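You operate a simulated robot arm through the tools that you are given. There is no shell and no other tool.

You are at the controls of a simulated robot arm. One attempt, no reset.

Task
Close the white table: lamps off, dials at F and WIDE, turntable clear.
Fine: both photo lamps; TURN dial at F, blue dial at WIDE; the turntable's ink bottle goes in the white tray on the desk; take no shot. Set down upright: brown ink bottle.

Only the result counts: the job must be done as asked and must still hold three seconds after the hand-in. Knocking over, shifting, dropping, spilling or breaking anything else fails it.

Robot
A 7-joint arm with a two-finger parallel gripper, fixed in place. Base frame: the origin is at the foot of the arm, x ahead of it, y to its left, z up. Lengths are in m, angles in degrees, forces in N, time in s.
With the tool pointing down near the work surface it reaches from about 0.4 to 0.9 m from the base axis. Its first joint turns from -143.0 to 143.0 degrees. Payload 3 kg.
The tool frame sits at the grasp point between the pads (the TCP): z along the fingers, y along the line on which they close. The tips reach 0.03 m beyond it. The gripper opens to 0.094 m. The fingers are 0.028 m wide and 0.01 m thick; the gripper's body (0.05 by 0.096 m) begins 0.055 m behind the TCP.
Orientation is that of the tool frame in the base frame, as a unit quaternion [w, x, y, z]. With the fingers straight down and closing along the base's y, the tool's x points along the base's -x, its y along +y and its z along -z.

Tools
- The arm moves only by the tool send_rows. Its argument "increments" is a list of rows, each a list of 3 entries, a list of its own where there are three numbers: the shift along the tool's x, y, z in m, then the turn, a rotation vector about the tool's x, y, z in degrees, then the finger opening in m, from 0 to 0.094. In form: [[[tx, ty, tz], [wx, wy, wz], hand], ...]. A call has 1 to 20 rows; each row is the pose to reach, as a shift and turn from the pose commanded when the call began, along the tool's axes at that moment. A row lasts 0.2 s, in which the tool goes at most 0.05 m and 8.6 degrees; a call with a longer step from one row to the next is refused whole, and so is a gripper value outside its range. A pose out of reach is approached as far as the arm can. The call stops where the force on the tool passes 40 N (or 10 N more than at its start, if that is more) or the arm is blocked; 0.2 s more then pass. The fingers move at their own pace (about 0.072 m/s each) and stop on an object; they squeeze with about 30 N. The grip force told is the motor's: it shows also when the fingers shut on nothing. Time passes only in rows, and 0.2 s behind the last, so rows that repeat a pose let the fingers close. It gives the time, the measured TCP pose, the force on the tool (base axes), the opening and the grip force at its end, in the units of the frame above (readings bear some noise), with the torque about the TCP (base axes, N m) and any sound that the robot's microphone picked up, and new pictures: "views" is both (left out), scene, wrist or none.
- Cameras (640 x 400 px; columns grow to the right, rows downward): "scene" is fixed at [0.2209, -0.501, 1.6097]; the picture's right is [0.86, -0.50, 0.00], its down [-0.29, -0.51, -0.81] and it looks along [0.41, 0.70, -0.59] (base axes); focal length 331 px, centre (320, 200). "wrist" rides on the gripper at [0.076, 0.014, -0.103] in the tool frame; the picture's right is [-0.18, 0.98, 0.00], its down [-0.75, -0.14, -0.64] and it looks along [-0.63, -0.12, 0.77] (tool axes); focal length 243 px, centre (320, 200). There is no depth. A picture from a camera that has moved, and an enlarged one, comes with that camera's place and axes in the base frame and with its lens.
- inspect(camera, box): a new picture of the part [left, top, right, bottom] of that camera's present view, enlarged. It takes no simulated time.
- hand_in(): hands the job in; it is judged then, once.

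Places have to be worked out from the pictures, the camera data and where the tool is seen. Open the gripper and draw the arm clear of the work before you hand the job in, unless the task says otherwise.

The tools are called after "Emit:" as a command line: name --argument value ..., lists and objects as JSON in quotes. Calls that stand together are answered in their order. send_rows: Moves the arm, as the interface text tells. Its arguments: {"type":"object","properties":{"increments":{"type":"array","items":{"type":"array"}},"views":{"type":"string","enum":["both","scene","wrist","none"]}},"required":["increments"]} The other tools are called the same way: inspect (camera, box) takes an enlarged picture of a part of a camera's view; hand_in () hands the job in.

At the start:

```text
time: 0.0
position: [0.483, 0.1928, 1.1976]
orientation: [0.001, 0.0, 1.0, 0.0]
ft_force: [0.4, 0.1, 0.6]
moment: [0.01, 0.0, -0.01]
gripper_width: 0.0939
grip_force: 0.1
```

scene: 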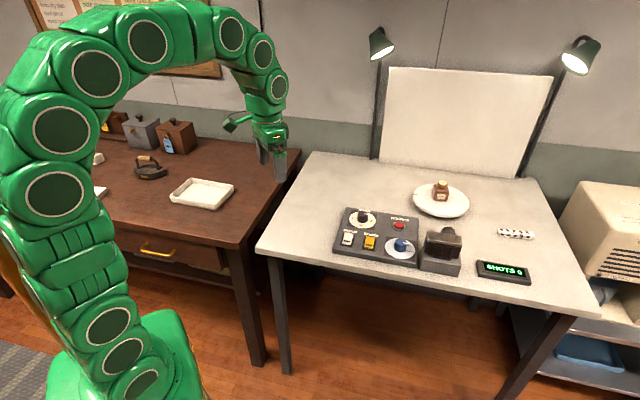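
wrist: 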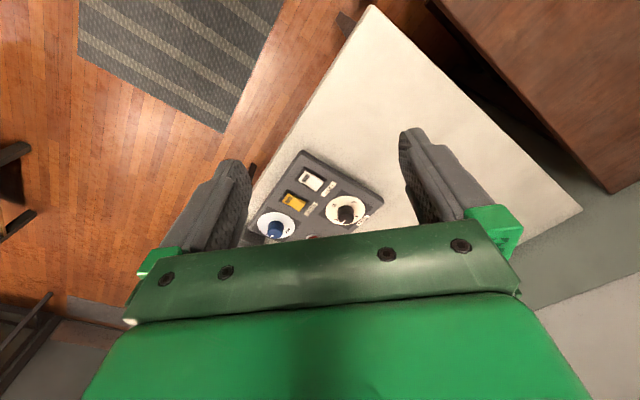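

I start by enlarging the scene camera's view of the control panel, the turntable and the desk tray.

Emit:
inspect --camera "scene" --box '[325, 195, 475, 285]'

Emit:
inspect --camera "scene" --box '[400, 170, 540, 290]'

Emit:
inspect --camera "scene" --box '[80, 100, 300, 240]'

Emit:
inspect --camera "wrist" --box '[230, 130, 400, 250]'

Emit:
inspect --camera "scene" --box '[350, 10, 620, 180]'

```text
4.27 times, centred on (400, 240) of scene
camera zoom: at [0.2209, -0.501, 1.6097], right [0.86, -0.5, 0.0], down [-0.29, -0.51, -0.81], along [0.41, 0.7, -0.59], focal length 1411 px, centre (-21, 29)
```

zoom: 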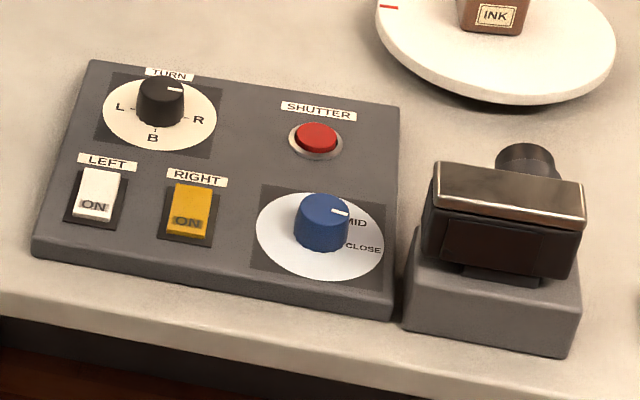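

```text
3.33 times, centred on (470, 230) of scene
camera zoom: at [0.2209, -0.501, 1.6097], right [0.86, -0.5, 0.0], down [-0.29, -0.51, -0.81], along [0.41, 0.7, -0.59], focal length 1102 px, centre (-180, 100)
```

zoom: 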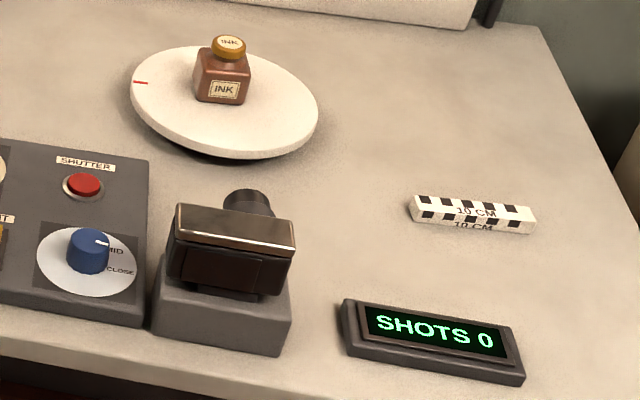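

```text
2.86 times, centred on (190, 170) of scene
camera zoom: at [0.2209, -0.501, 1.6097], right [0.86, -0.5, 0.0], down [-0.29, -0.51, -0.81], along [0.41, 0.7, -0.59], focal length 945 px, centre (691, 286)
```

zoom: 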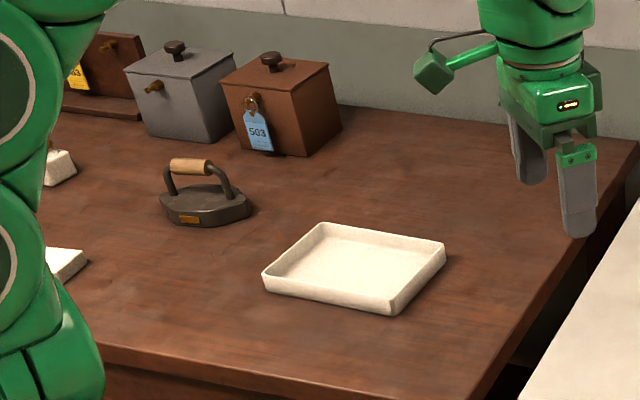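

```text
3.33 times, centred on (315, 190) of wrist
camera zoom: at [0.4069, 0.2062, 1.3004], right [0.18, 0.98, 0.0], down [0.75, -0.14, 0.64], along [0.63, -0.12, -0.77], focal length 809 px, centre (337, 233)
```

zoom: 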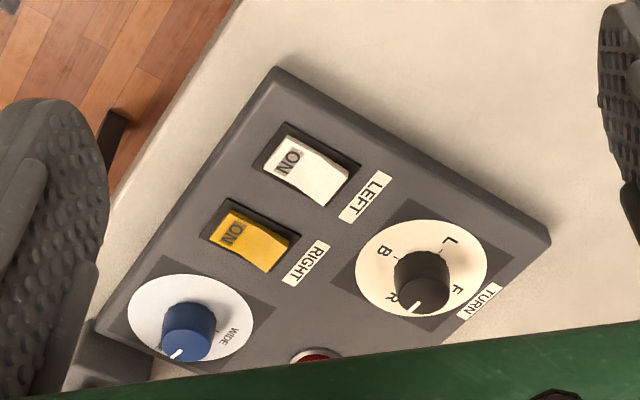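

```text
2.35 times, centred on (485, 95) of scene
camera zoom: at [0.2209, -0.501, 1.6097], right [0.86, -0.5, 0.0], down [-0.29, -0.51, -0.81], along [0.41, 0.7, -0.59], focal length 778 px, centre (-68, 447)
```

zoom: 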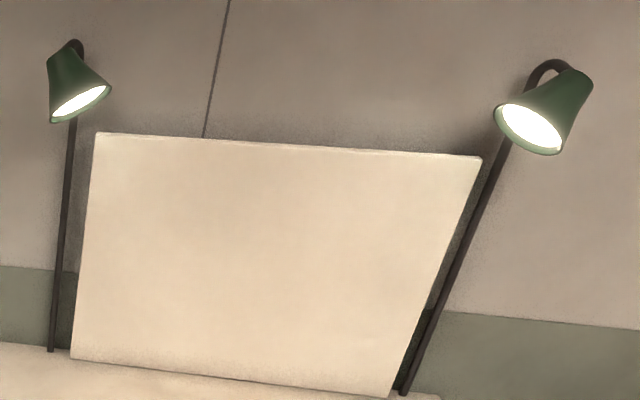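

The panel triangulates to z≈0.879, with TURN at about (0.797, 0.195), the blue dial at (0.814, 0.021), and the switches at (0.693, 0.136) and (0.744, 0.085). I'm moving the wrist camera closer to read the dials and switches.

Emit:
send_rows --increments '[[[-0.023, -0.013, 0.024], [0, 0, 0], 0.094], [[-0.047, -0.025, 0.047], [0, 0, 0], 0.094], [[-0.07, -0.038, 0.071], [0, 0, 0], 0.094], [[-0.094, -0.05, 0.094], [0, 0, 0], 0.094], [[-0.117, -0.063, 0.118], [0, 0, 0], 0.094], [[-0.117, -0.063, 0.118], [0, 0, 0], 0.094]]'

```text
time: 1.4
position: [0.5987, 0.1294, 1.0804]
orientation: [0.0, 0.001, 1.0, 0.0]
ft_force: [-0.3, -0.2, 0.0]
moment: [-0.03, -0.02, 0.03]
gripper_width: 0.0944
grip_force: 0.2
camera wrist: at [0.5225, 0.1418, 1.1831], right [0.18, 0.98, 0.0], down [0.75, -0.14, 0.64], along [0.63, -0.12, -0.77], focal length 243 px, centre (320, 200)
```

scene: 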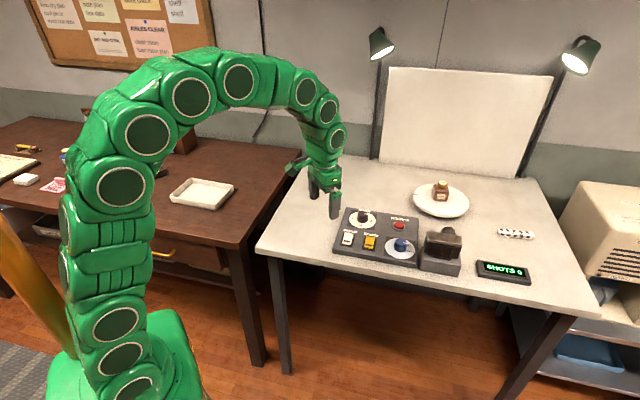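
wrist: 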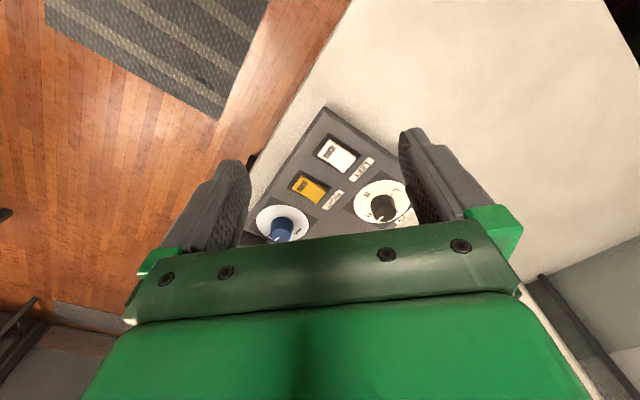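

Emit:
inspect --camera "wrist" --box '[240, 95, 420, 250]'

Emit:
inspect --camera "scene" --box '[0, 100, 260, 250]'

```text
2.58 times, centred on (330, 172) of wrist
camera zoom: at [0.5225, 0.1418, 1.1831], right [0.18, 0.98, 0.0], down [0.75, -0.14, 0.64], along [0.63, -0.12, -0.77], focal length 626 px, centre (294, 271)
```

zoom: 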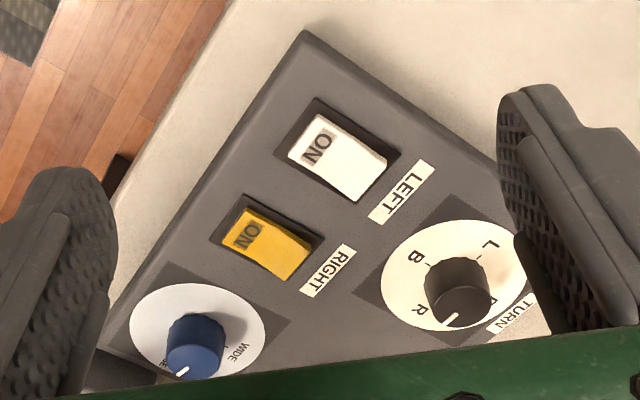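

```text
2.46 times, centred on (130, 175) of scene
camera zoom: at [0.2209, -0.501, 1.6097], right [0.86, -0.5, 0.0], down [-0.29, -0.51, -0.81], along [0.41, 0.7, -0.59], focal length 814 px, centre (788, 262)
```

zoom: 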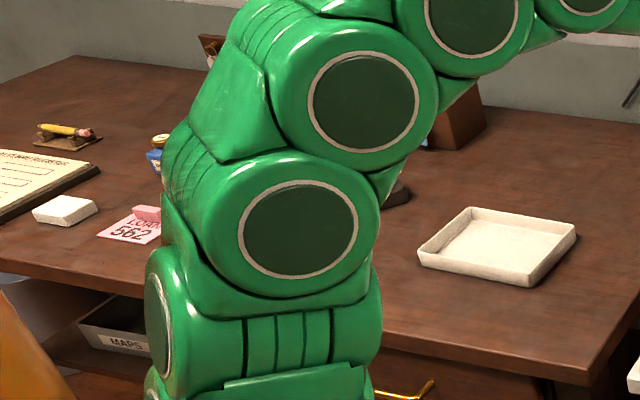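

I need a closer look from above at the rockers and dials, so I'm moving further forward and lower.

Emit:
send_rows --increments '[[[-0.04, -0.004, 0.01], [0, 0, 0], 0.094], [[-0.08, -0.008, 0.02], [0, 0, 0], 0.094], [[-0.12, -0.012, 0.03], [0, 0, 0], 0.094], [[-0.14, -0.014, 0.05], [0, 0, 0], 0.094], [[-0.14, -0.014, 0.05], [0, 0, 0], 0.094]]'

Emit:
inspect --camera "wrist" --box '[200, 20, 440, 240]'

```text
time: 2.6
position: [0.7406, 0.112, 1.0296]
orientation: [0.0, 0.0, 1.0, 0.0]
ft_force: [0.2, -0.7, -0.3]
moment: [-0.01, -0.04, 0.0]
gripper_width: 0.0941
grip_force: 0.0
camera wrist: at [0.6634, 0.1255, 1.1325], right [0.18, 0.98, 0.0], down [0.75, -0.14, 0.64], along [0.63, -0.12, -0.77], focal length 243 px, centre (320, 200)
```

scene: 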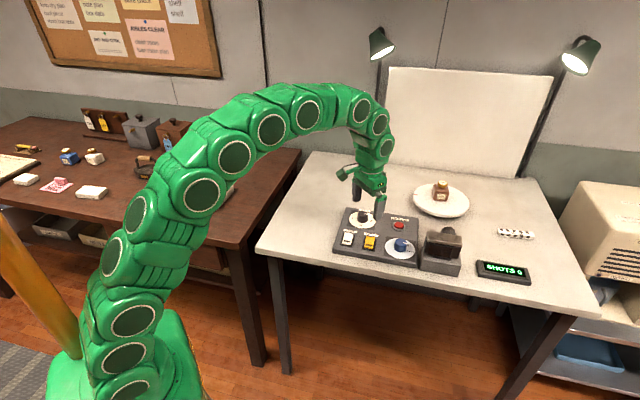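
wrist: 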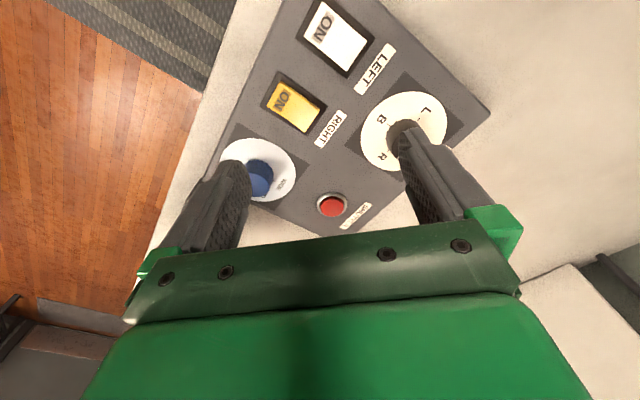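

```text
1.82 times, centred on (320, 130) of wrist
camera zoom: at [0.6634, 0.1255, 1.1325], right [0.18, 0.98, 0.0], down [0.75, -0.14, 0.64], along [0.63, -0.12, -0.77], focal length 441 px, centre (320, 327)
```

zoom: 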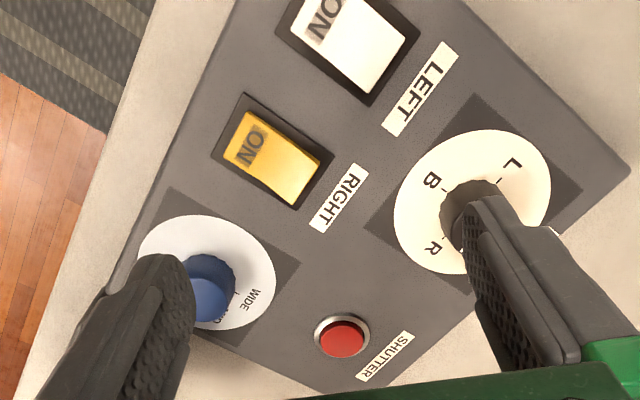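

Emit:
inspect --camera "wrist" --box '[255, 60, 345, 140]'

Emit:
inspect --camera "scene" --box '[335, 222, 385, 257]'

Emit:
inspect --camera "scene" --box '[380, 225, 470, 280]'

```text
5.00 times, centred on (300, 100) of wrist
camera zoom: at [0.6634, 0.1255, 1.1325], right [0.18, 0.98, 0.0], down [0.75, -0.14, 0.64], along [0.63, -0.12, -0.77], focal length 1213 px, centre (420, 700)
```

zoom: 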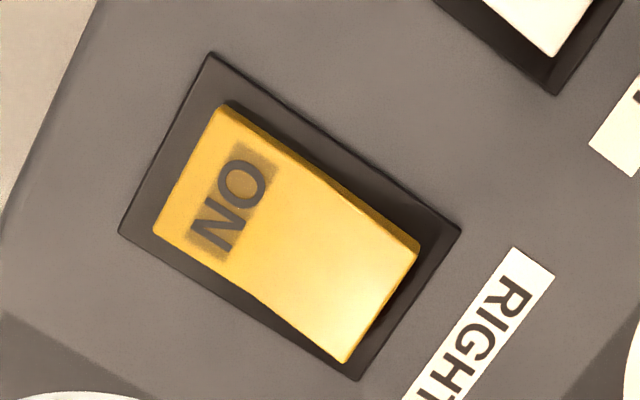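

```text
11.43 times, centred on (360, 240) of scene
camera zoom: at [0.2209, -0.501, 1.6097], right [0.86, -0.5, 0.0], down [-0.29, -0.51, -0.81], along [0.41, 0.7, -0.59], focal length 3778 px, centre (-137, -251)
```

zoom: 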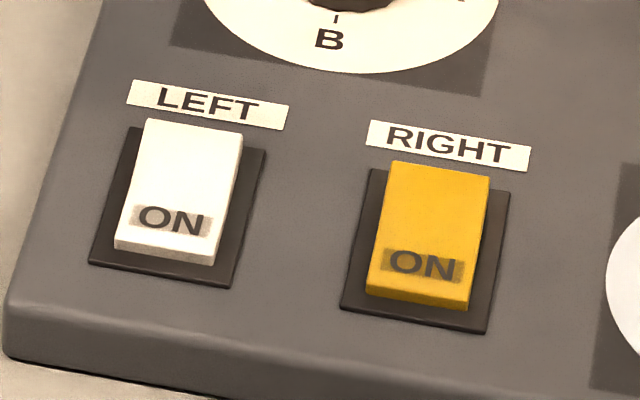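

```text
7.11 times, centred on (425, 252) of scene
camera zoom: at [0.2209, -0.501, 1.6097], right [0.86, -0.5, 0.0], down [-0.29, -0.51, -0.81], along [0.41, 0.7, -0.59], focal length 2351 px, centre (-427, -173)
```

zoom: 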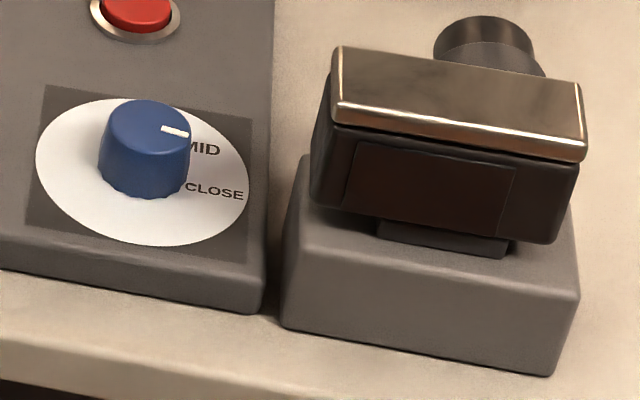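

Emit:
inspect --camera "scene" --box '[340, 200, 390, 235]'

Emit:
inspect --camera "scene" --box '[405, 175, 475, 220]'

Emit:
inspect --camera "scene" --box '[380, 230, 430, 265]'

```text
11.43 times, centred on (365, 218) of scene
camera zoom: at [0.2209, -0.501, 1.6097], right [0.86, -0.5, 0.0], down [-0.29, -0.51, -0.81], along [0.41, 0.7, -0.59], focal length 3778 px, centre (-194, 0)
```

zoom: 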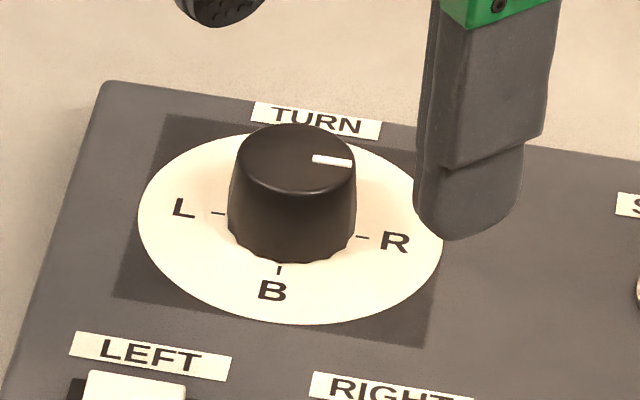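

```text
8.89 times, centred on (440, 198) of scene
camera zoom: at [0.2209, -0.501, 1.6097], right [0.86, -0.5, 0.0], down [-0.29, -0.51, -0.81], along [0.41, 0.7, -0.59], focal length 2939 px, centre (-747, 222)
```

zoom: 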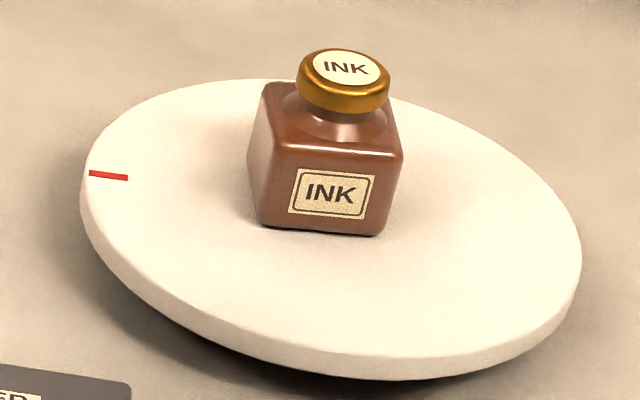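

```text
11.43 times, centred on (405, 248) of scene
camera zoom: at [0.2209, -0.501, 1.6097], right [0.86, -0.5, 0.0], down [-0.29, -0.51, -0.81], along [0.41, 0.7, -0.59], focal length 3778 px, centre (-651, -343)
```

zoom: 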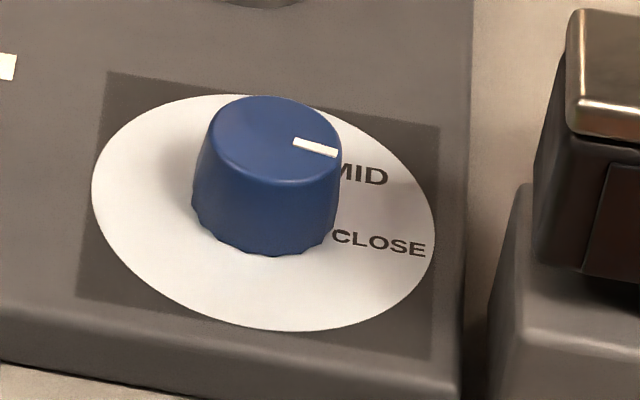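

The lamps' rockers are tipped to ON at the near end, so OFF should mean pressing the far end. Both dials point along the panel's right (R and CLOSE) and need about 90° CCW. Next I close the fingers, turn the tool 44° so it lines up with the panel, and hover over the far end of the yellow rocker.

Emit:
send_rows --increments '[[[-0.002, -0.003, 0.01], [0, 0, 7.4], 0.05], [[-0.004, -0.006, 0.02], [0, 0, 14.8], 0.03], [[-0.006, -0.009, 0.03], [0, 0, 22.2], 0.0], [[-0.008, -0.012, 0.04], [0, 0, 29.5], 0.0], [[-0.01, -0.015, 0.05], [0, 0, 36.8], 0.0], [[-0.012, -0.018, 0.06], [0, 0, 44], 0.0], [[-0.012, -0.018, 0.08], [0, 0, 44], 0.0], [[-0.012, -0.018, 0.08], [0, 0, 44], 0.0]]'

Emit:
inspect --camera "wrist" --box '[200, 60, 440, 240]'

Emit:
inspect --camera "scene" --box '[320, 180, 440, 270]'

```text
time: 4.4
position: [0.7539, 0.0973, 0.9504]
orientation: [0.0, 0.375, 0.927, 0.0]
ft_force: [-0.2, -0.7, 0.2]
moment: [0.01, -0.01, 0.0]
gripper_width: 0.0
grip_force: 29.8
camera wrist: at [0.7096, 0.159, 1.053], right [0.82, 0.58, 0.0], down [0.44, -0.63, 0.64], along [0.37, -0.52, -0.77], focal length 243 px, centre (320, 200)
```

scene: 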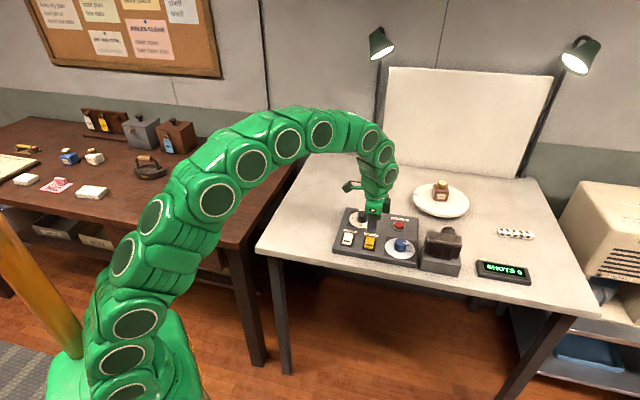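
wrist: 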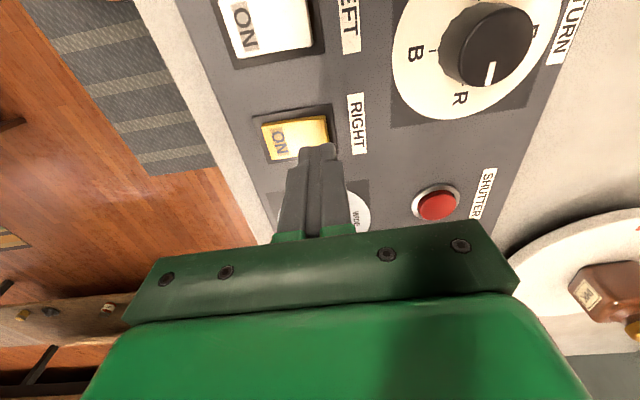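

```text
2.22 times, centred on (320, 150) of wrist
camera zoom: at [0.7096, 0.159, 1.053], right [0.82, 0.58, 0.0], down [0.44, -0.63, 0.64], along [0.37, -0.52, -0.77], focal length 539 px, centre (320, 311)
```

zoom: 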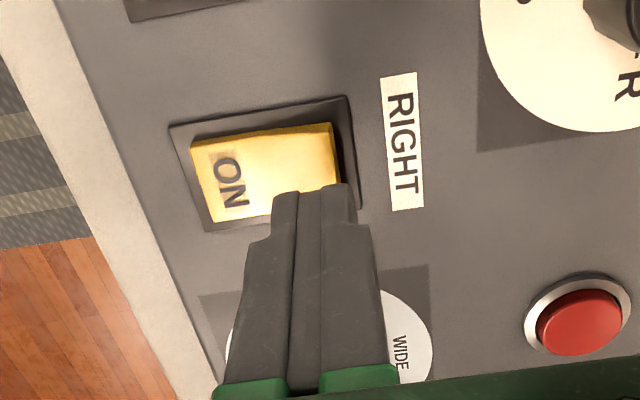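

```text
4.44 times, centred on (380, 225) of scene
camera zoom: at [0.2209, -0.501, 1.6097], right [0.86, -0.5, 0.0], down [-0.29, -0.51, -0.81], along [0.41, 0.7, -0.59], focal length 1469 px, centre (53, 89)
```

zoom: 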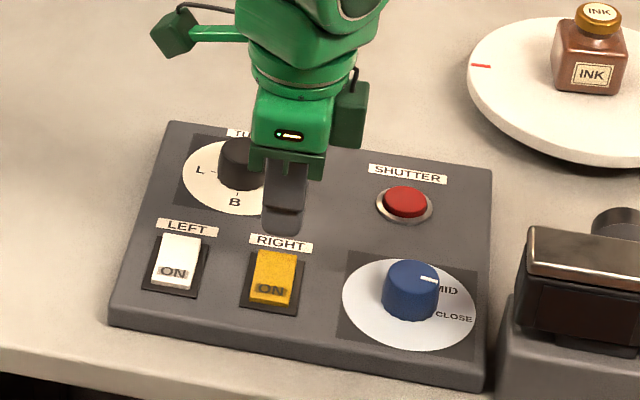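

The tool sits above the rocker's far end. I shift 3 mm back along the rocker and press down slowly.

Emit:
send_rows --increments '[[[0.0, -0.003, 0.015], [0, 0, 0], 0.0], [[0.0, -0.003, 0.022], [0, 0, 0], 0.0], [[0.0, -0.003, 0.026], [0, 0, 0], 0.0], [[0.0, -0.003, 0.029], [0, 0, 0], 0.0], [[0.0, -0.003, 0.032], [0, 0, 0], 0.0], [[0.0, -0.003, 0.034], [0, 0, 0], 0.0], [[0.0, -0.003, 0.036], [0, 0, 0], 0.0]]'

Emit:
inspect --camera "scene" --box '[335, 205, 425, 265]'

```text
time: 5.7
position: [0.7511, 0.0959, 0.92]
orientation: [0.001, 0.374, 0.927, 0.0]
ft_force: [-4.5, -0.1, 7.7]
moment: [0.0, 0.24, 0.01]
gripper_width: 0.0001
grip_force: 30.4
heard: click
stopped in row 6: the force on the tool passed its limit at 46 N (the readings are from after the stop); the commanded pose is now the measured one
camera wrist: at [0.7055, 0.158, 1.0235], right [0.82, 0.58, 0.0], down [0.44, -0.63, 0.64], along [0.37, -0.52, -0.77], focal length 243 px, centre (320, 200)
```

scene: 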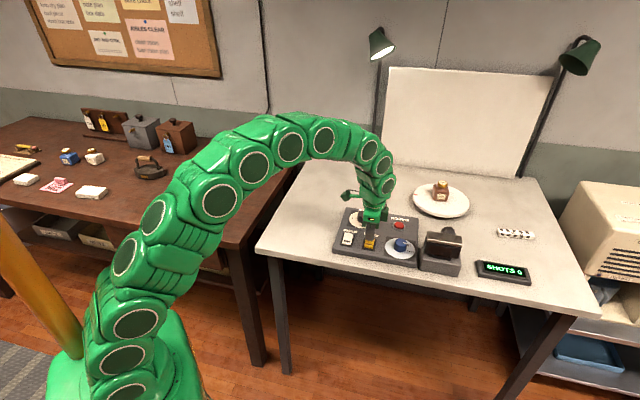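
wrist: 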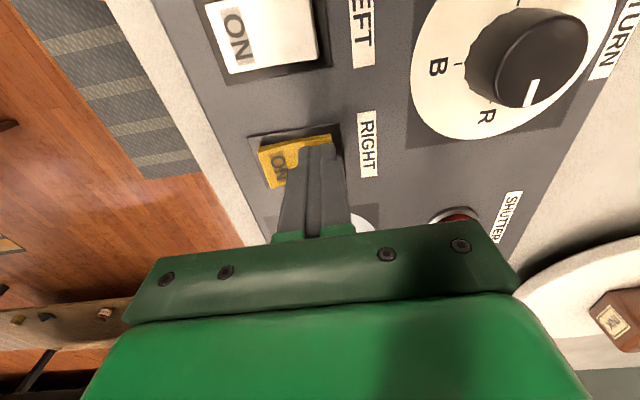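

```text
6.67 times, centred on (380, 235) of scene
camera zoom: at [0.2209, -0.501, 1.6097], right [0.86, -0.5, 0.0], down [-0.29, -0.51, -0.81], along [0.41, 0.7, -0.59], focal length 2204 px, centre (-80, -33)
```

zoom: 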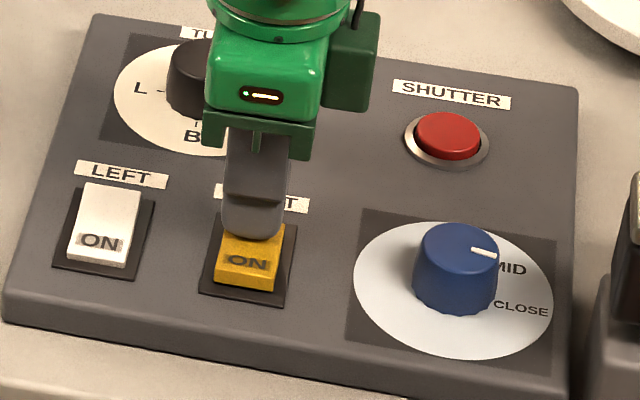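

Click heard, and the right lamp is dark. I lift off, move across to the white rocker's far end and press it the same way.

Emit:
send_rows --increments '[[[0.0, 0.0, -0.02], [0, 0, 0], 0.0], [[0.0, 0.0, -0.04], [0, 0, 0], 0.0], [[0.035, 0.001, -0.04], [0, 0, 0], 0.0], [[0.0686, 0.0015, -0.04], [0, 0, 0], 0.0], [[0.0686, 0.0015, -0.04], [0, 0, 0], 0.0]]'

Emit:
inspect --camera "scene" --box '[335, 205, 425, 265]'

Emit:
inspect --camera "wrist" --box '[200, 60, 440, 240]'

```text
time: 6.9
position: [0.7032, 0.1428, 0.9598]
orientation: [0.001, 0.375, 0.927, 0.001]
ft_force: [0.2, 0.1, -0.7]
moment: [0.01, 0.02, 0.03]
gripper_width: 0.0
grip_force: 30.3
camera wrist: at [0.6573, 0.2052, 1.0627], right [0.82, 0.58, 0.0], down [0.44, -0.63, 0.64], along [0.37, -0.52, -0.77], focal length 243 px, centre (320, 200)
```

scene: 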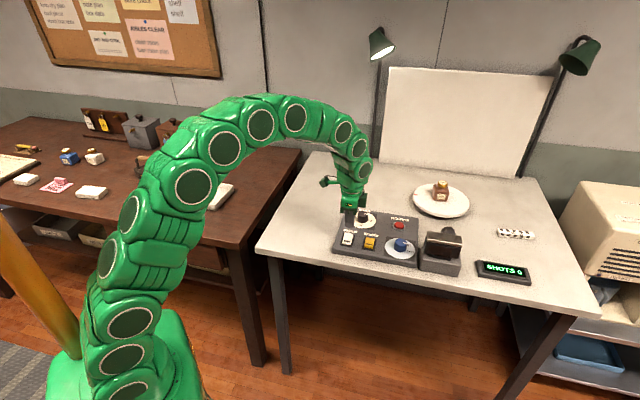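
wrist: 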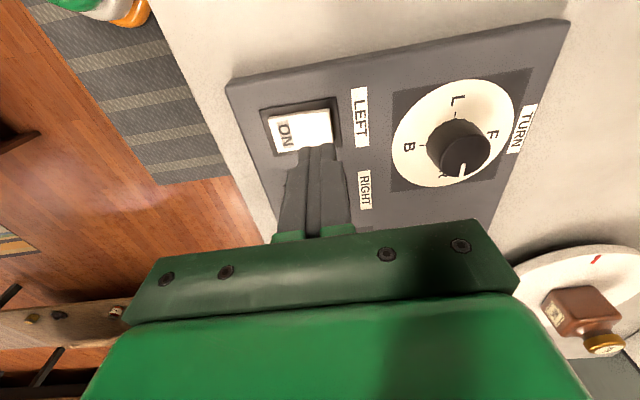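

```text
6.67 times, centred on (380, 235) of scene
camera zoom: at [0.2209, -0.501, 1.6097], right [0.86, -0.5, 0.0], down [-0.29, -0.51, -0.81], along [0.41, 0.7, -0.59], focal length 2204 px, centre (-80, -33)
```

zoom: 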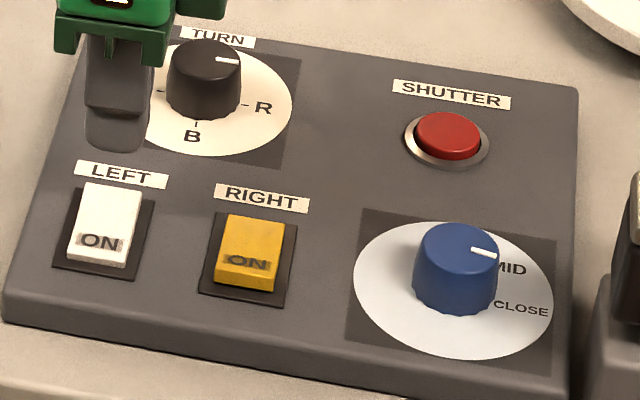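

```text
2.22 times, centred on (320, 150) of wrist
camera zoom: at [0.6573, 0.2052, 1.0627], right [0.82, 0.58, 0.0], down [0.44, -0.63, 0.64], along [0.37, -0.52, -0.77], focal length 539 px, centre (320, 311)
```

zoom: 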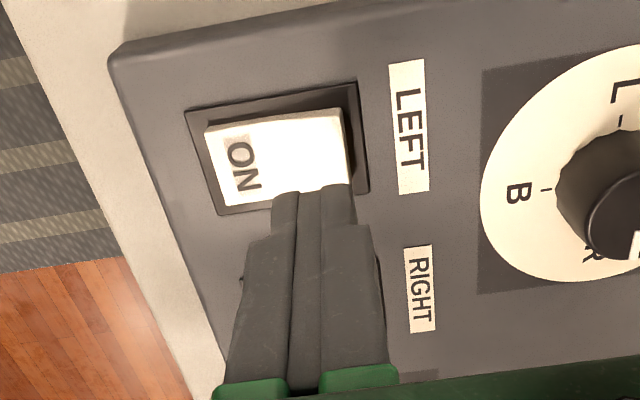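

White rocker centre is (0.691, 0.133), so the tool is 15 mm toward its far end as intended. Pressing now.

Emit:
send_rows --increments '[[[0.0, 0.0, 0.02], [0, 0, 0], 0.0], [[0.0, 0.0, 0.028], [0, 0, 0], 0.0], [[0.0, 0.0, 0.032], [0, 0, 0], 0.0], [[0.0, 0.0, 0.035], [0, 0, 0], 0.0], [[0.0, 0.0, 0.038], [0, 0, 0], 0.0], [[0.0, 0.0, 0.04], [0, 0, 0], 0.0], [[0.0, 0.0, 0.042], [0, 0, 0], 0.0], [[0.0, 0.0, 0.044], [0, 0, 0], 0.0], [[0.0, 0.0, 0.046], [0, 0, 0], 0.0]]'

```text
time: 8.6
position: [0.7029, 0.1443, 0.9219]
orientation: [0.002, 0.375, 0.927, 0.003]
ft_force: [-5.2, -0.1, 15.6]
moment: [-0.02, 0.35, -0.07]
gripper_width: 0.0
grip_force: 29.8
heard: click
stopped in row 8: the force on the tool passed its limit at 46 N (the readings are from after the stop); the commanded pose is now the measured one
camera wrist: at [0.657, 0.2064, 1.0233], right [0.82, 0.58, 0.01], down [0.44, -0.63, 0.64], along [0.38, -0.52, -0.76], focal length 243 px, centre (320, 200)
```

scene: 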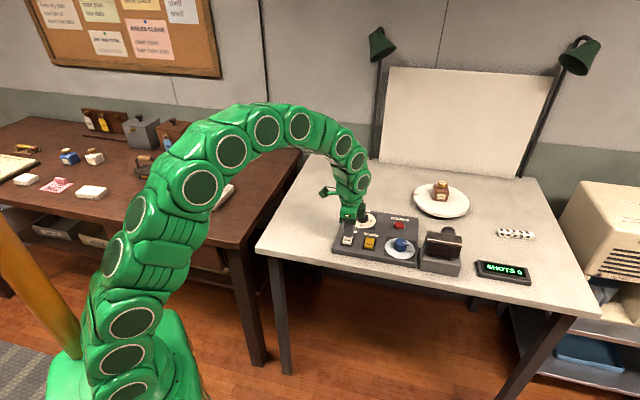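
wrist: 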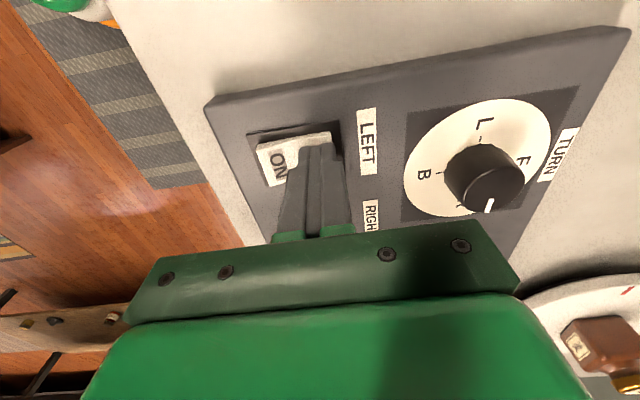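

Click, and both lamps are dark. Next I rise, open the gripper, and move over the blue dial to line up on its knob.

Emit:
send_rows --increments '[[[0.0, 0.0, -0.035], [0, 0, 0], 0.0], [[0.0, 0.0, -0.075], [0, 0, 0], 0.0], [[-0.04, -0.003, -0.085], [0, 0, 0], 0.03], [[-0.08, -0.006, -0.085], [0, 0, 0], 0.07], [[-0.12, -0.009, -0.085], [0, 0, 0], 0.07], [[-0.1653, -0.0113, -0.085], [0, 0, 0], 0.07], [[-0.1653, -0.0113, -0.085], [0, 0, 0], 0.07]]'

Emit:
inspect --camera "wrist" --box '[200, 60, 440, 240]'

Emit:
inspect --camera "scene" --box '[335, 205, 425, 265]'

```text
time: 10.2
position: [0.8166, 0.0183, 1.0056]
orientation: [0.002, 0.374, 0.927, 0.001]
ft_force: [-0.2, -0.4, 0.0]
moment: [-0.05, 0.01, -0.01]
gripper_width: 0.0702
grip_force: 0.0
camera wrist: at [0.7702, 0.0807, 1.107], right [0.82, 0.58, 0.0], down [0.44, -0.63, 0.64], along [0.38, -0.52, -0.77], focal length 243 px, centre (320, 200)
```

scene: 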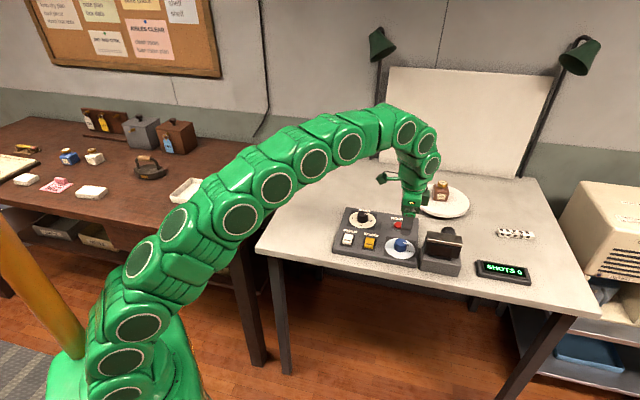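
wrist: 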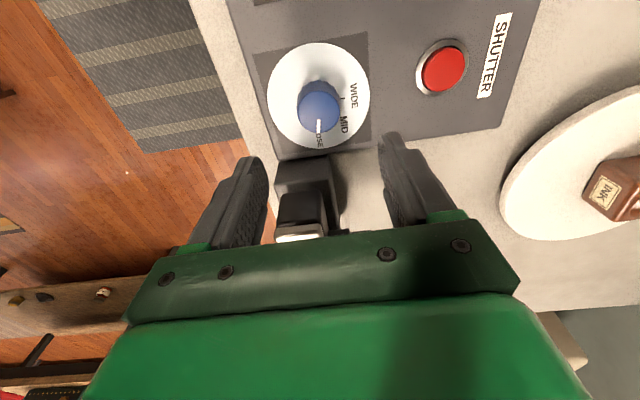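

```text
2.22 times, centred on (320, 150) of wrist
camera zoom: at [0.7702, 0.0807, 1.107], right [0.82, 0.58, 0.0], down [0.44, -0.63, 0.64], along [0.38, -0.52, -0.77], focal length 539 px, centre (320, 311)
```

zoom: 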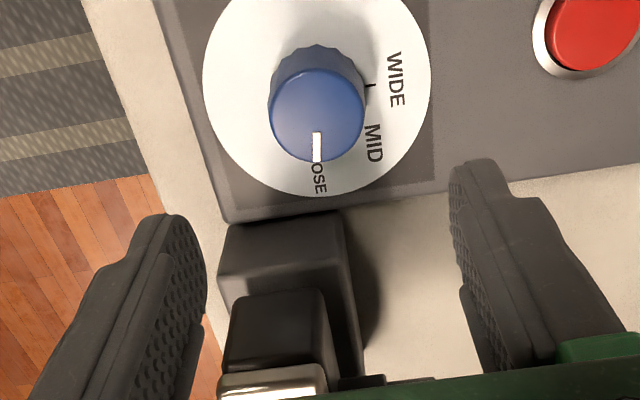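

```text
6.67 times, centred on (380, 235) of scene
camera zoom: at [0.2209, -0.501, 1.6097], right [0.86, -0.5, 0.0], down [-0.29, -0.51, -0.81], along [0.41, 0.7, -0.59], focal length 2204 px, centre (-80, -33)
```

zoom: 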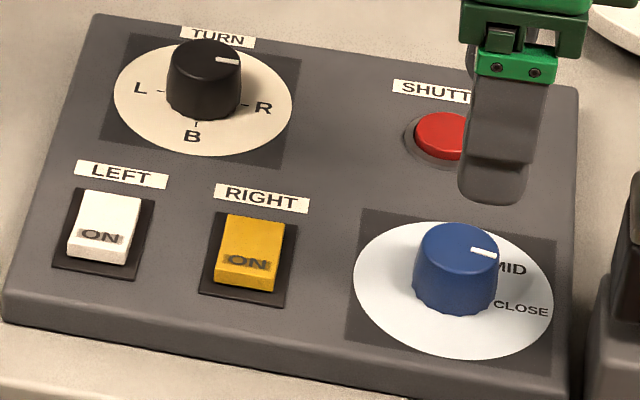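

The blue knob works out to about (0.813, 0.0215), with its top near z 0.907. I descend partway and check that it sits centred between the fingers.

Emit:
send_rows --increments '[[[0.002, 0.0, 0.02], [0, 0, 0], 0.07], [[0.0045, 0.0, 0.045], [0, 0, 0], 0.07], [[0.0045, 0.0, 0.055], [0, 0, 0], 0.07], [[0.0045, 0.0, 0.055], [0, 0, 0], 0.07]]'

Emit:
inspect --camera "wrist" --box '[200, 60, 440, 240]'

Emit:
inspect --camera "scene" --box '[365, 205, 455, 265]'

```text
time: 11.2
position: [0.8125, 0.0231, 0.9506]
orientation: [0.002, 0.376, 0.927, 0.002]
ft_force: [0.8, -1.3, 0.8]
moment: [0.0, -0.01, 0.02]
gripper_width: 0.0701
grip_force: 0.0
camera wrist: at [0.7666, 0.0856, 1.0525], right [0.82, 0.58, 0.01], down [0.44, -0.63, 0.64], along [0.38, -0.52, -0.77], focal length 243 px, centre (320, 200)
```

scene: 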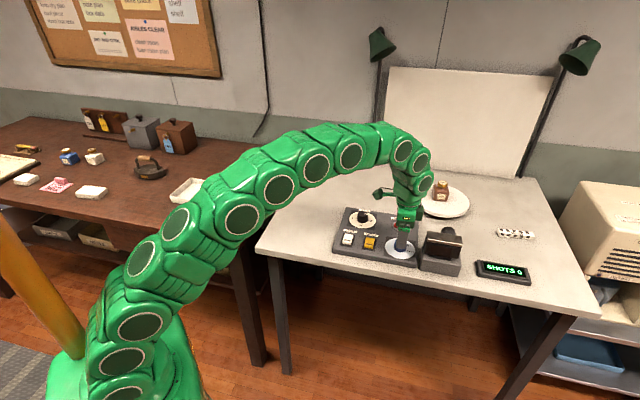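
wrist: 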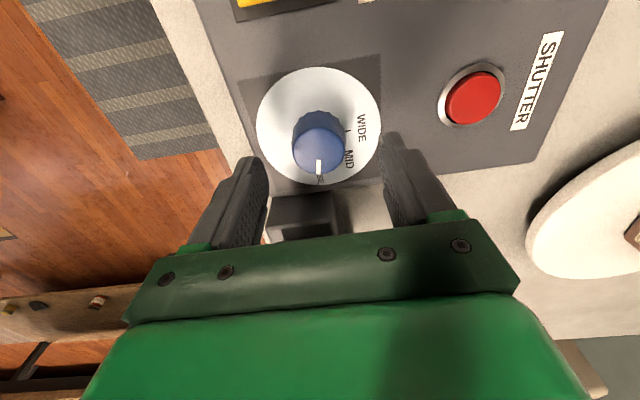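

```text
2.22 times, centred on (320, 150) of wrist
camera zoom: at [0.7666, 0.0856, 1.0525], right [0.82, 0.58, 0.01], down [0.44, -0.63, 0.64], along [0.38, -0.52, -0.77], focal length 539 px, centre (320, 311)
```

zoom: 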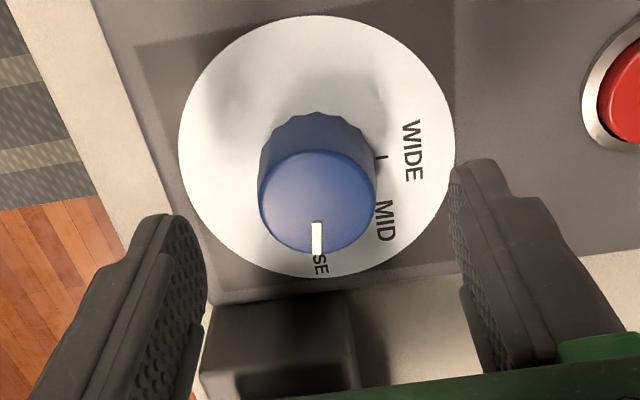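

```text
6.67 times, centred on (410, 235) of scene
camera zoom: at [0.2209, -0.501, 1.6097], right [0.86, -0.5, 0.0], down [-0.29, -0.51, -0.81], along [0.41, 0.7, -0.59], focal length 2204 px, centre (-280, -33)
```

zoom: 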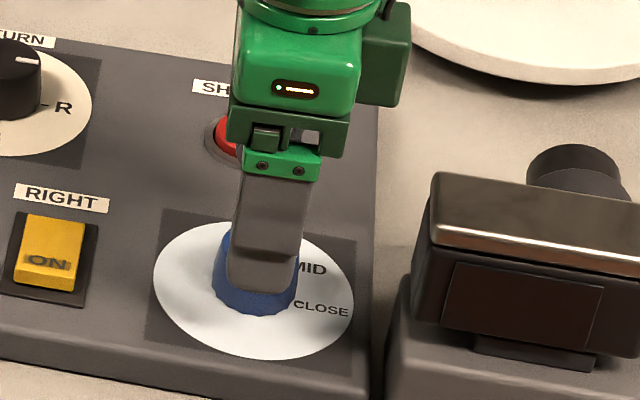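

The knob centre is (0.812, 0.0213), radius about 18 mm, and it sits between the fingers. I'm descending around it and gripping.

Emit:
send_rows --increments '[[[0.0, -0.0015, 0.01], [0, 0, 0], 0.07], [[0.0, -0.0015, 0.022], [0, 0, 0], 0.07], [[0.0, -0.0015, 0.034], [0, 0, 0], 0.07], [[0.0, -0.0015, 0.035], [0, 0, 0], 0.05], [[0.0, -0.0015, 0.035], [0, 0, 0], 0.03], [[0.0, -0.0015, 0.035], [0, 0, 0], 0.03], [[0.0, -0.0015, 0.035], [0, 0, 0], 0.03]]'

Emit:
inspect --camera "wrist" --box '[200, 60, 440, 240]'

Emit:
inspect --camera "scene" --box '[365, 205, 455, 265]'

```text
time: 12.8
position: [0.8109, 0.0231, 0.9154]
orientation: [0.003, 0.375, 0.927, 0.002]
ft_force: [9.7, 4.8, 0.1]
moment: [-0.11, -0.62, 0.02]
gripper_width: 0.0366
grip_force: 45.0
camera wrist: at [0.7654, 0.0848, 1.0178], right [0.81, 0.58, 0.01], down [0.44, -0.63, 0.64], along [0.38, -0.52, -0.76], focal length 243 px, centre (320, 200)
```

scene: 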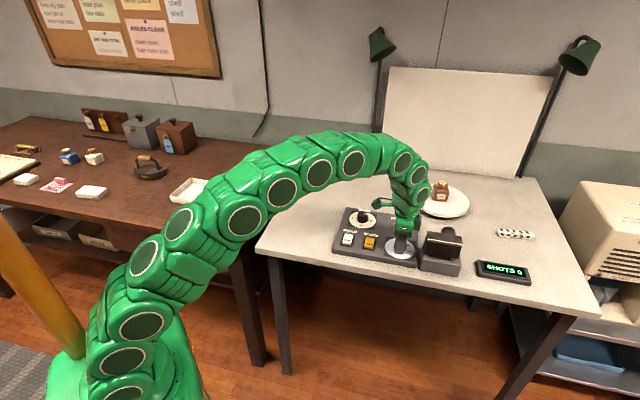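
wrist: 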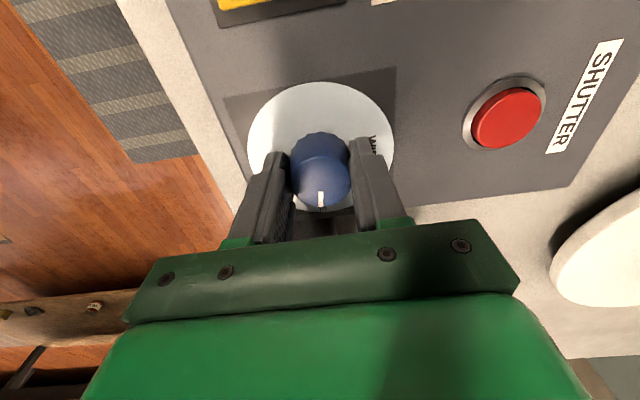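

```text
2.22 times, centred on (320, 150) of wrist
camera zoom: at [0.7654, 0.0848, 1.0178], right [0.81, 0.58, 0.01], down [0.44, -0.63, 0.64], along [0.38, -0.52, -0.76], focal length 539 px, centre (320, 311)
```

zoom: 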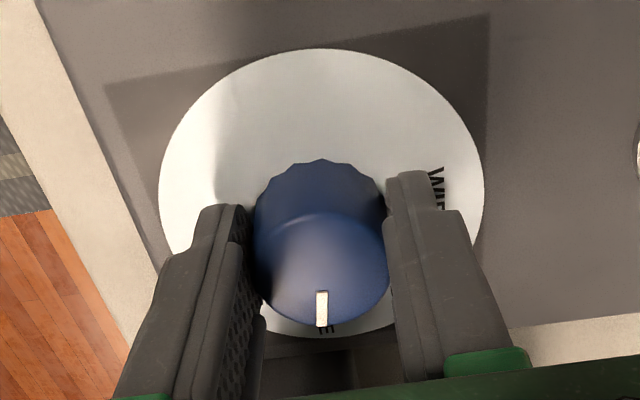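

```text
6.67 times, centred on (410, 235) of scene
camera zoom: at [0.2209, -0.501, 1.6097], right [0.86, -0.5, 0.0], down [-0.29, -0.51, -0.81], along [0.41, 0.7, -0.59], focal length 2204 px, centre (-280, -33)
```

zoom: 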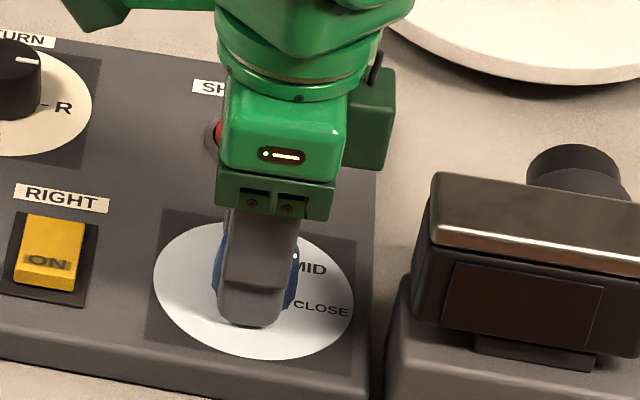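

The knob is gripped at 37 mm. The roughly 10 N side force suggests its centre is 1–2 mm further along tool +y, so I correct for that while turning CCW, first to −48°.

Emit:
send_rows --increments '[[[-0.001, 0.0015, 0.0], [0, 0, -4], 0.03], [[-0.001, 0.0015, 0.0], [0, 0, -12], 0.03], [[-0.001, 0.0015, 0.0], [0, 0, -20], 0.03], [[-0.001, 0.0015, 0.0], [0, 0, -28], 0.03], [[-0.001, 0.0015, 0.0], [0, 0, -36], 0.03], [[-0.001, 0.0015, 0.0], [0, 0, -44], 0.03], [[-0.001, 0.0015, 0.0], [0, 0, -48], 0.03]]'

Emit:
inspect --camera "wrist" --box '[200, 60, 440, 240]'

```text
time: 13.8
position: [0.8115, 0.0219, 0.9156]
orientation: [0.003, 0.126, 0.992, -0.001]
ft_force: [-10.1, -0.2, 4.6]
moment: [-0.06, 0.47, -0.01]
gripper_width: 0.0366
grip_force: 45.2
stopped in row 5: the force on the tool passed its limit at 41 N (the readings are from after the stop); the commanded pose is now the measured one
camera wrist: at [0.7398, 0.0537, 1.0176], right [0.42, 0.91, 0.0], down [0.69, -0.32, 0.65], along [0.59, -0.27, -0.76], focal length 243 px, centre (320, 200)
```

scene: 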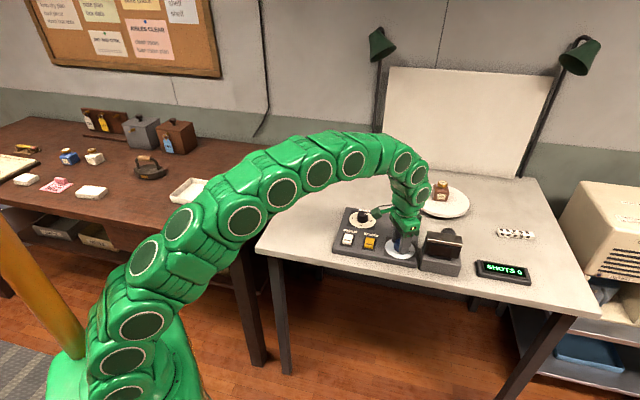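
wrist: 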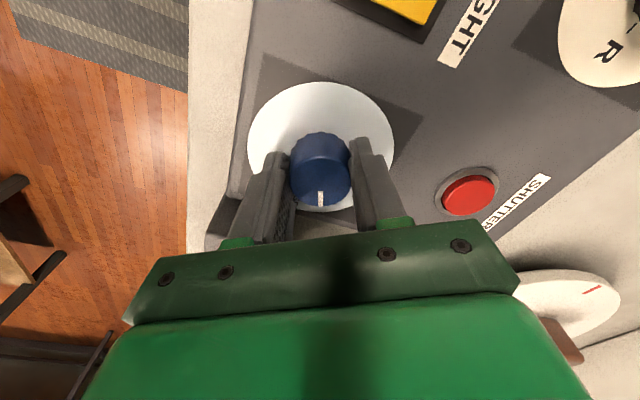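

```text
2.22 times, centred on (320, 150) of wrist
camera zoom: at [0.7398, 0.0537, 1.0176], right [0.42, 0.91, 0.0], down [0.69, -0.32, 0.65], along [0.59, -0.27, -0.76], focal length 539 px, centre (320, 311)
```

zoom: 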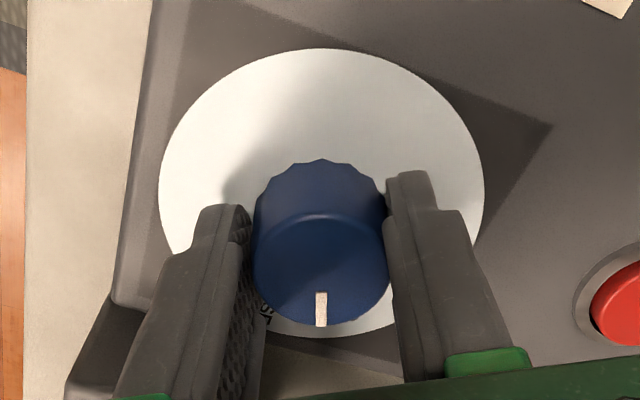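

The knob turns with the grip (about 30° so far), but a side load stopped the call. Force on the tool is −10 N in x, so I ease the tool toward −x and check the force before turning on.

Emit:
send_rows --increments '[[[0.001, 0.0, 0.0], [0, 0, 0], 0.03], [[0.001, 0.0, 0.0], [0, 0, 0], 0.03]]' --views "none"

```text
time: 14.4
position: [0.8106, 0.022, 0.9141]
orientation: [0.004, 0.126, 0.992, 0.0]
ft_force: [6.1, 3.0, 2.8]
moment: [0.2, -0.24, 0.02]
gripper_width: 0.0366
grip_force: 45.1
```

1 mm is worth about 16 N, so I make a fine centre correction of 0.4 mm and continue turning.

Emit:
send_rows --increments '[[[-0.0004, 0.0002, 0.0], [0, 0, -5], 0.03], [[-0.0004, 0.0002, 0.0], [0, 0, -10], 0.03], [[-0.0004, 0.0002, 0.0], [0, 0, -15], 0.03], [[-0.0004, 0.0002, 0.0], [0, 0, -20], 0.03], [[-0.0004, 0.0002, 0.0], [0, 0, -25], 0.03]]' --views "wrist"

```text
time: 15.7
position: [0.8113, 0.0212, 0.9161]
orientation: [0.002, -0.093, 0.996, -0.001]
ft_force: [-8.9, -20.1, 10.3]
moment: [-0.45, 0.67, -0.13]
gripper_width: 0.0367
grip_force: 45.5
camera wrist: at [0.7326, 0.0201, 1.0176], right [0.0, 1.0, 0.0], down [0.76, 0.0, 0.65], along [0.65, 0.0, -0.76], focal length 243 px, centre (320, 200)
```

wrist: 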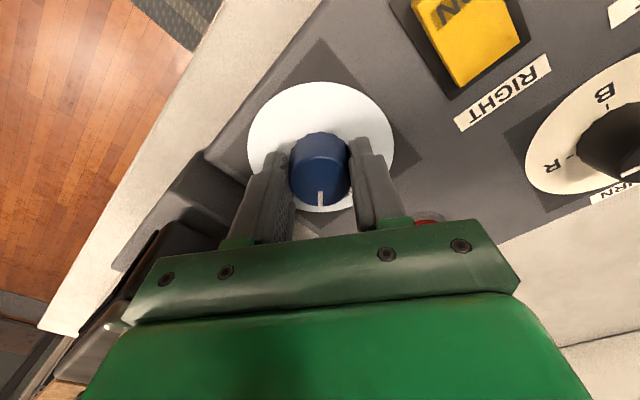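

Side load is now (−9, −20) N, so I recentre by about 1.3 mm and continue turning in smaller chunks.

Emit:
send_rows --increments '[[[0.0007, -0.0011, -0.0005], [0, 0, 0], 0.03], [[0.0007, -0.0011, -0.0005], [0, 0, -5], 0.03], [[0.0007, -0.0011, -0.0005], [0, 0, -10], 0.03], [[0.0007, -0.0011, -0.0005], [0, 0, -15], 0.03], [[0.0007, -0.0011, -0.0005], [0, 0, -20], 0.03]]' --views "wrist"

```text
time: 16.9
position: [0.8119, 0.0202, 0.9164]
orientation: [0.004, -0.265, 0.964, -0.001]
ft_force: [18.4, -19.3, -2.3]
moment: [-0.05, -1.02, -0.09]
gripper_width: 0.0367
grip_force: 45.1
camera wrist: at [0.7372, -0.0073, 1.0175], right [-0.34, 0.94, 0.0], down [0.72, 0.26, 0.65], along [0.61, 0.22, -0.76], focal length 243 px, centre (320, 200)
```

wrist: 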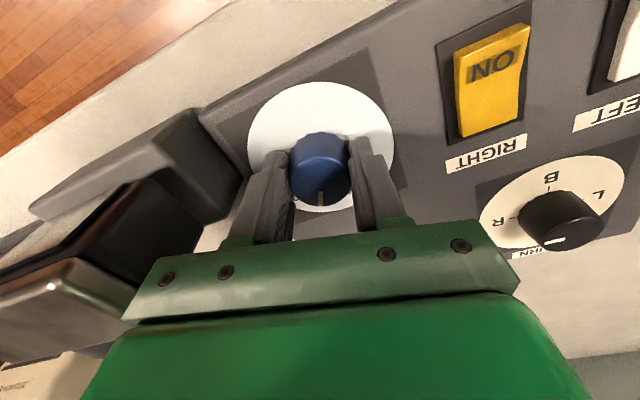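

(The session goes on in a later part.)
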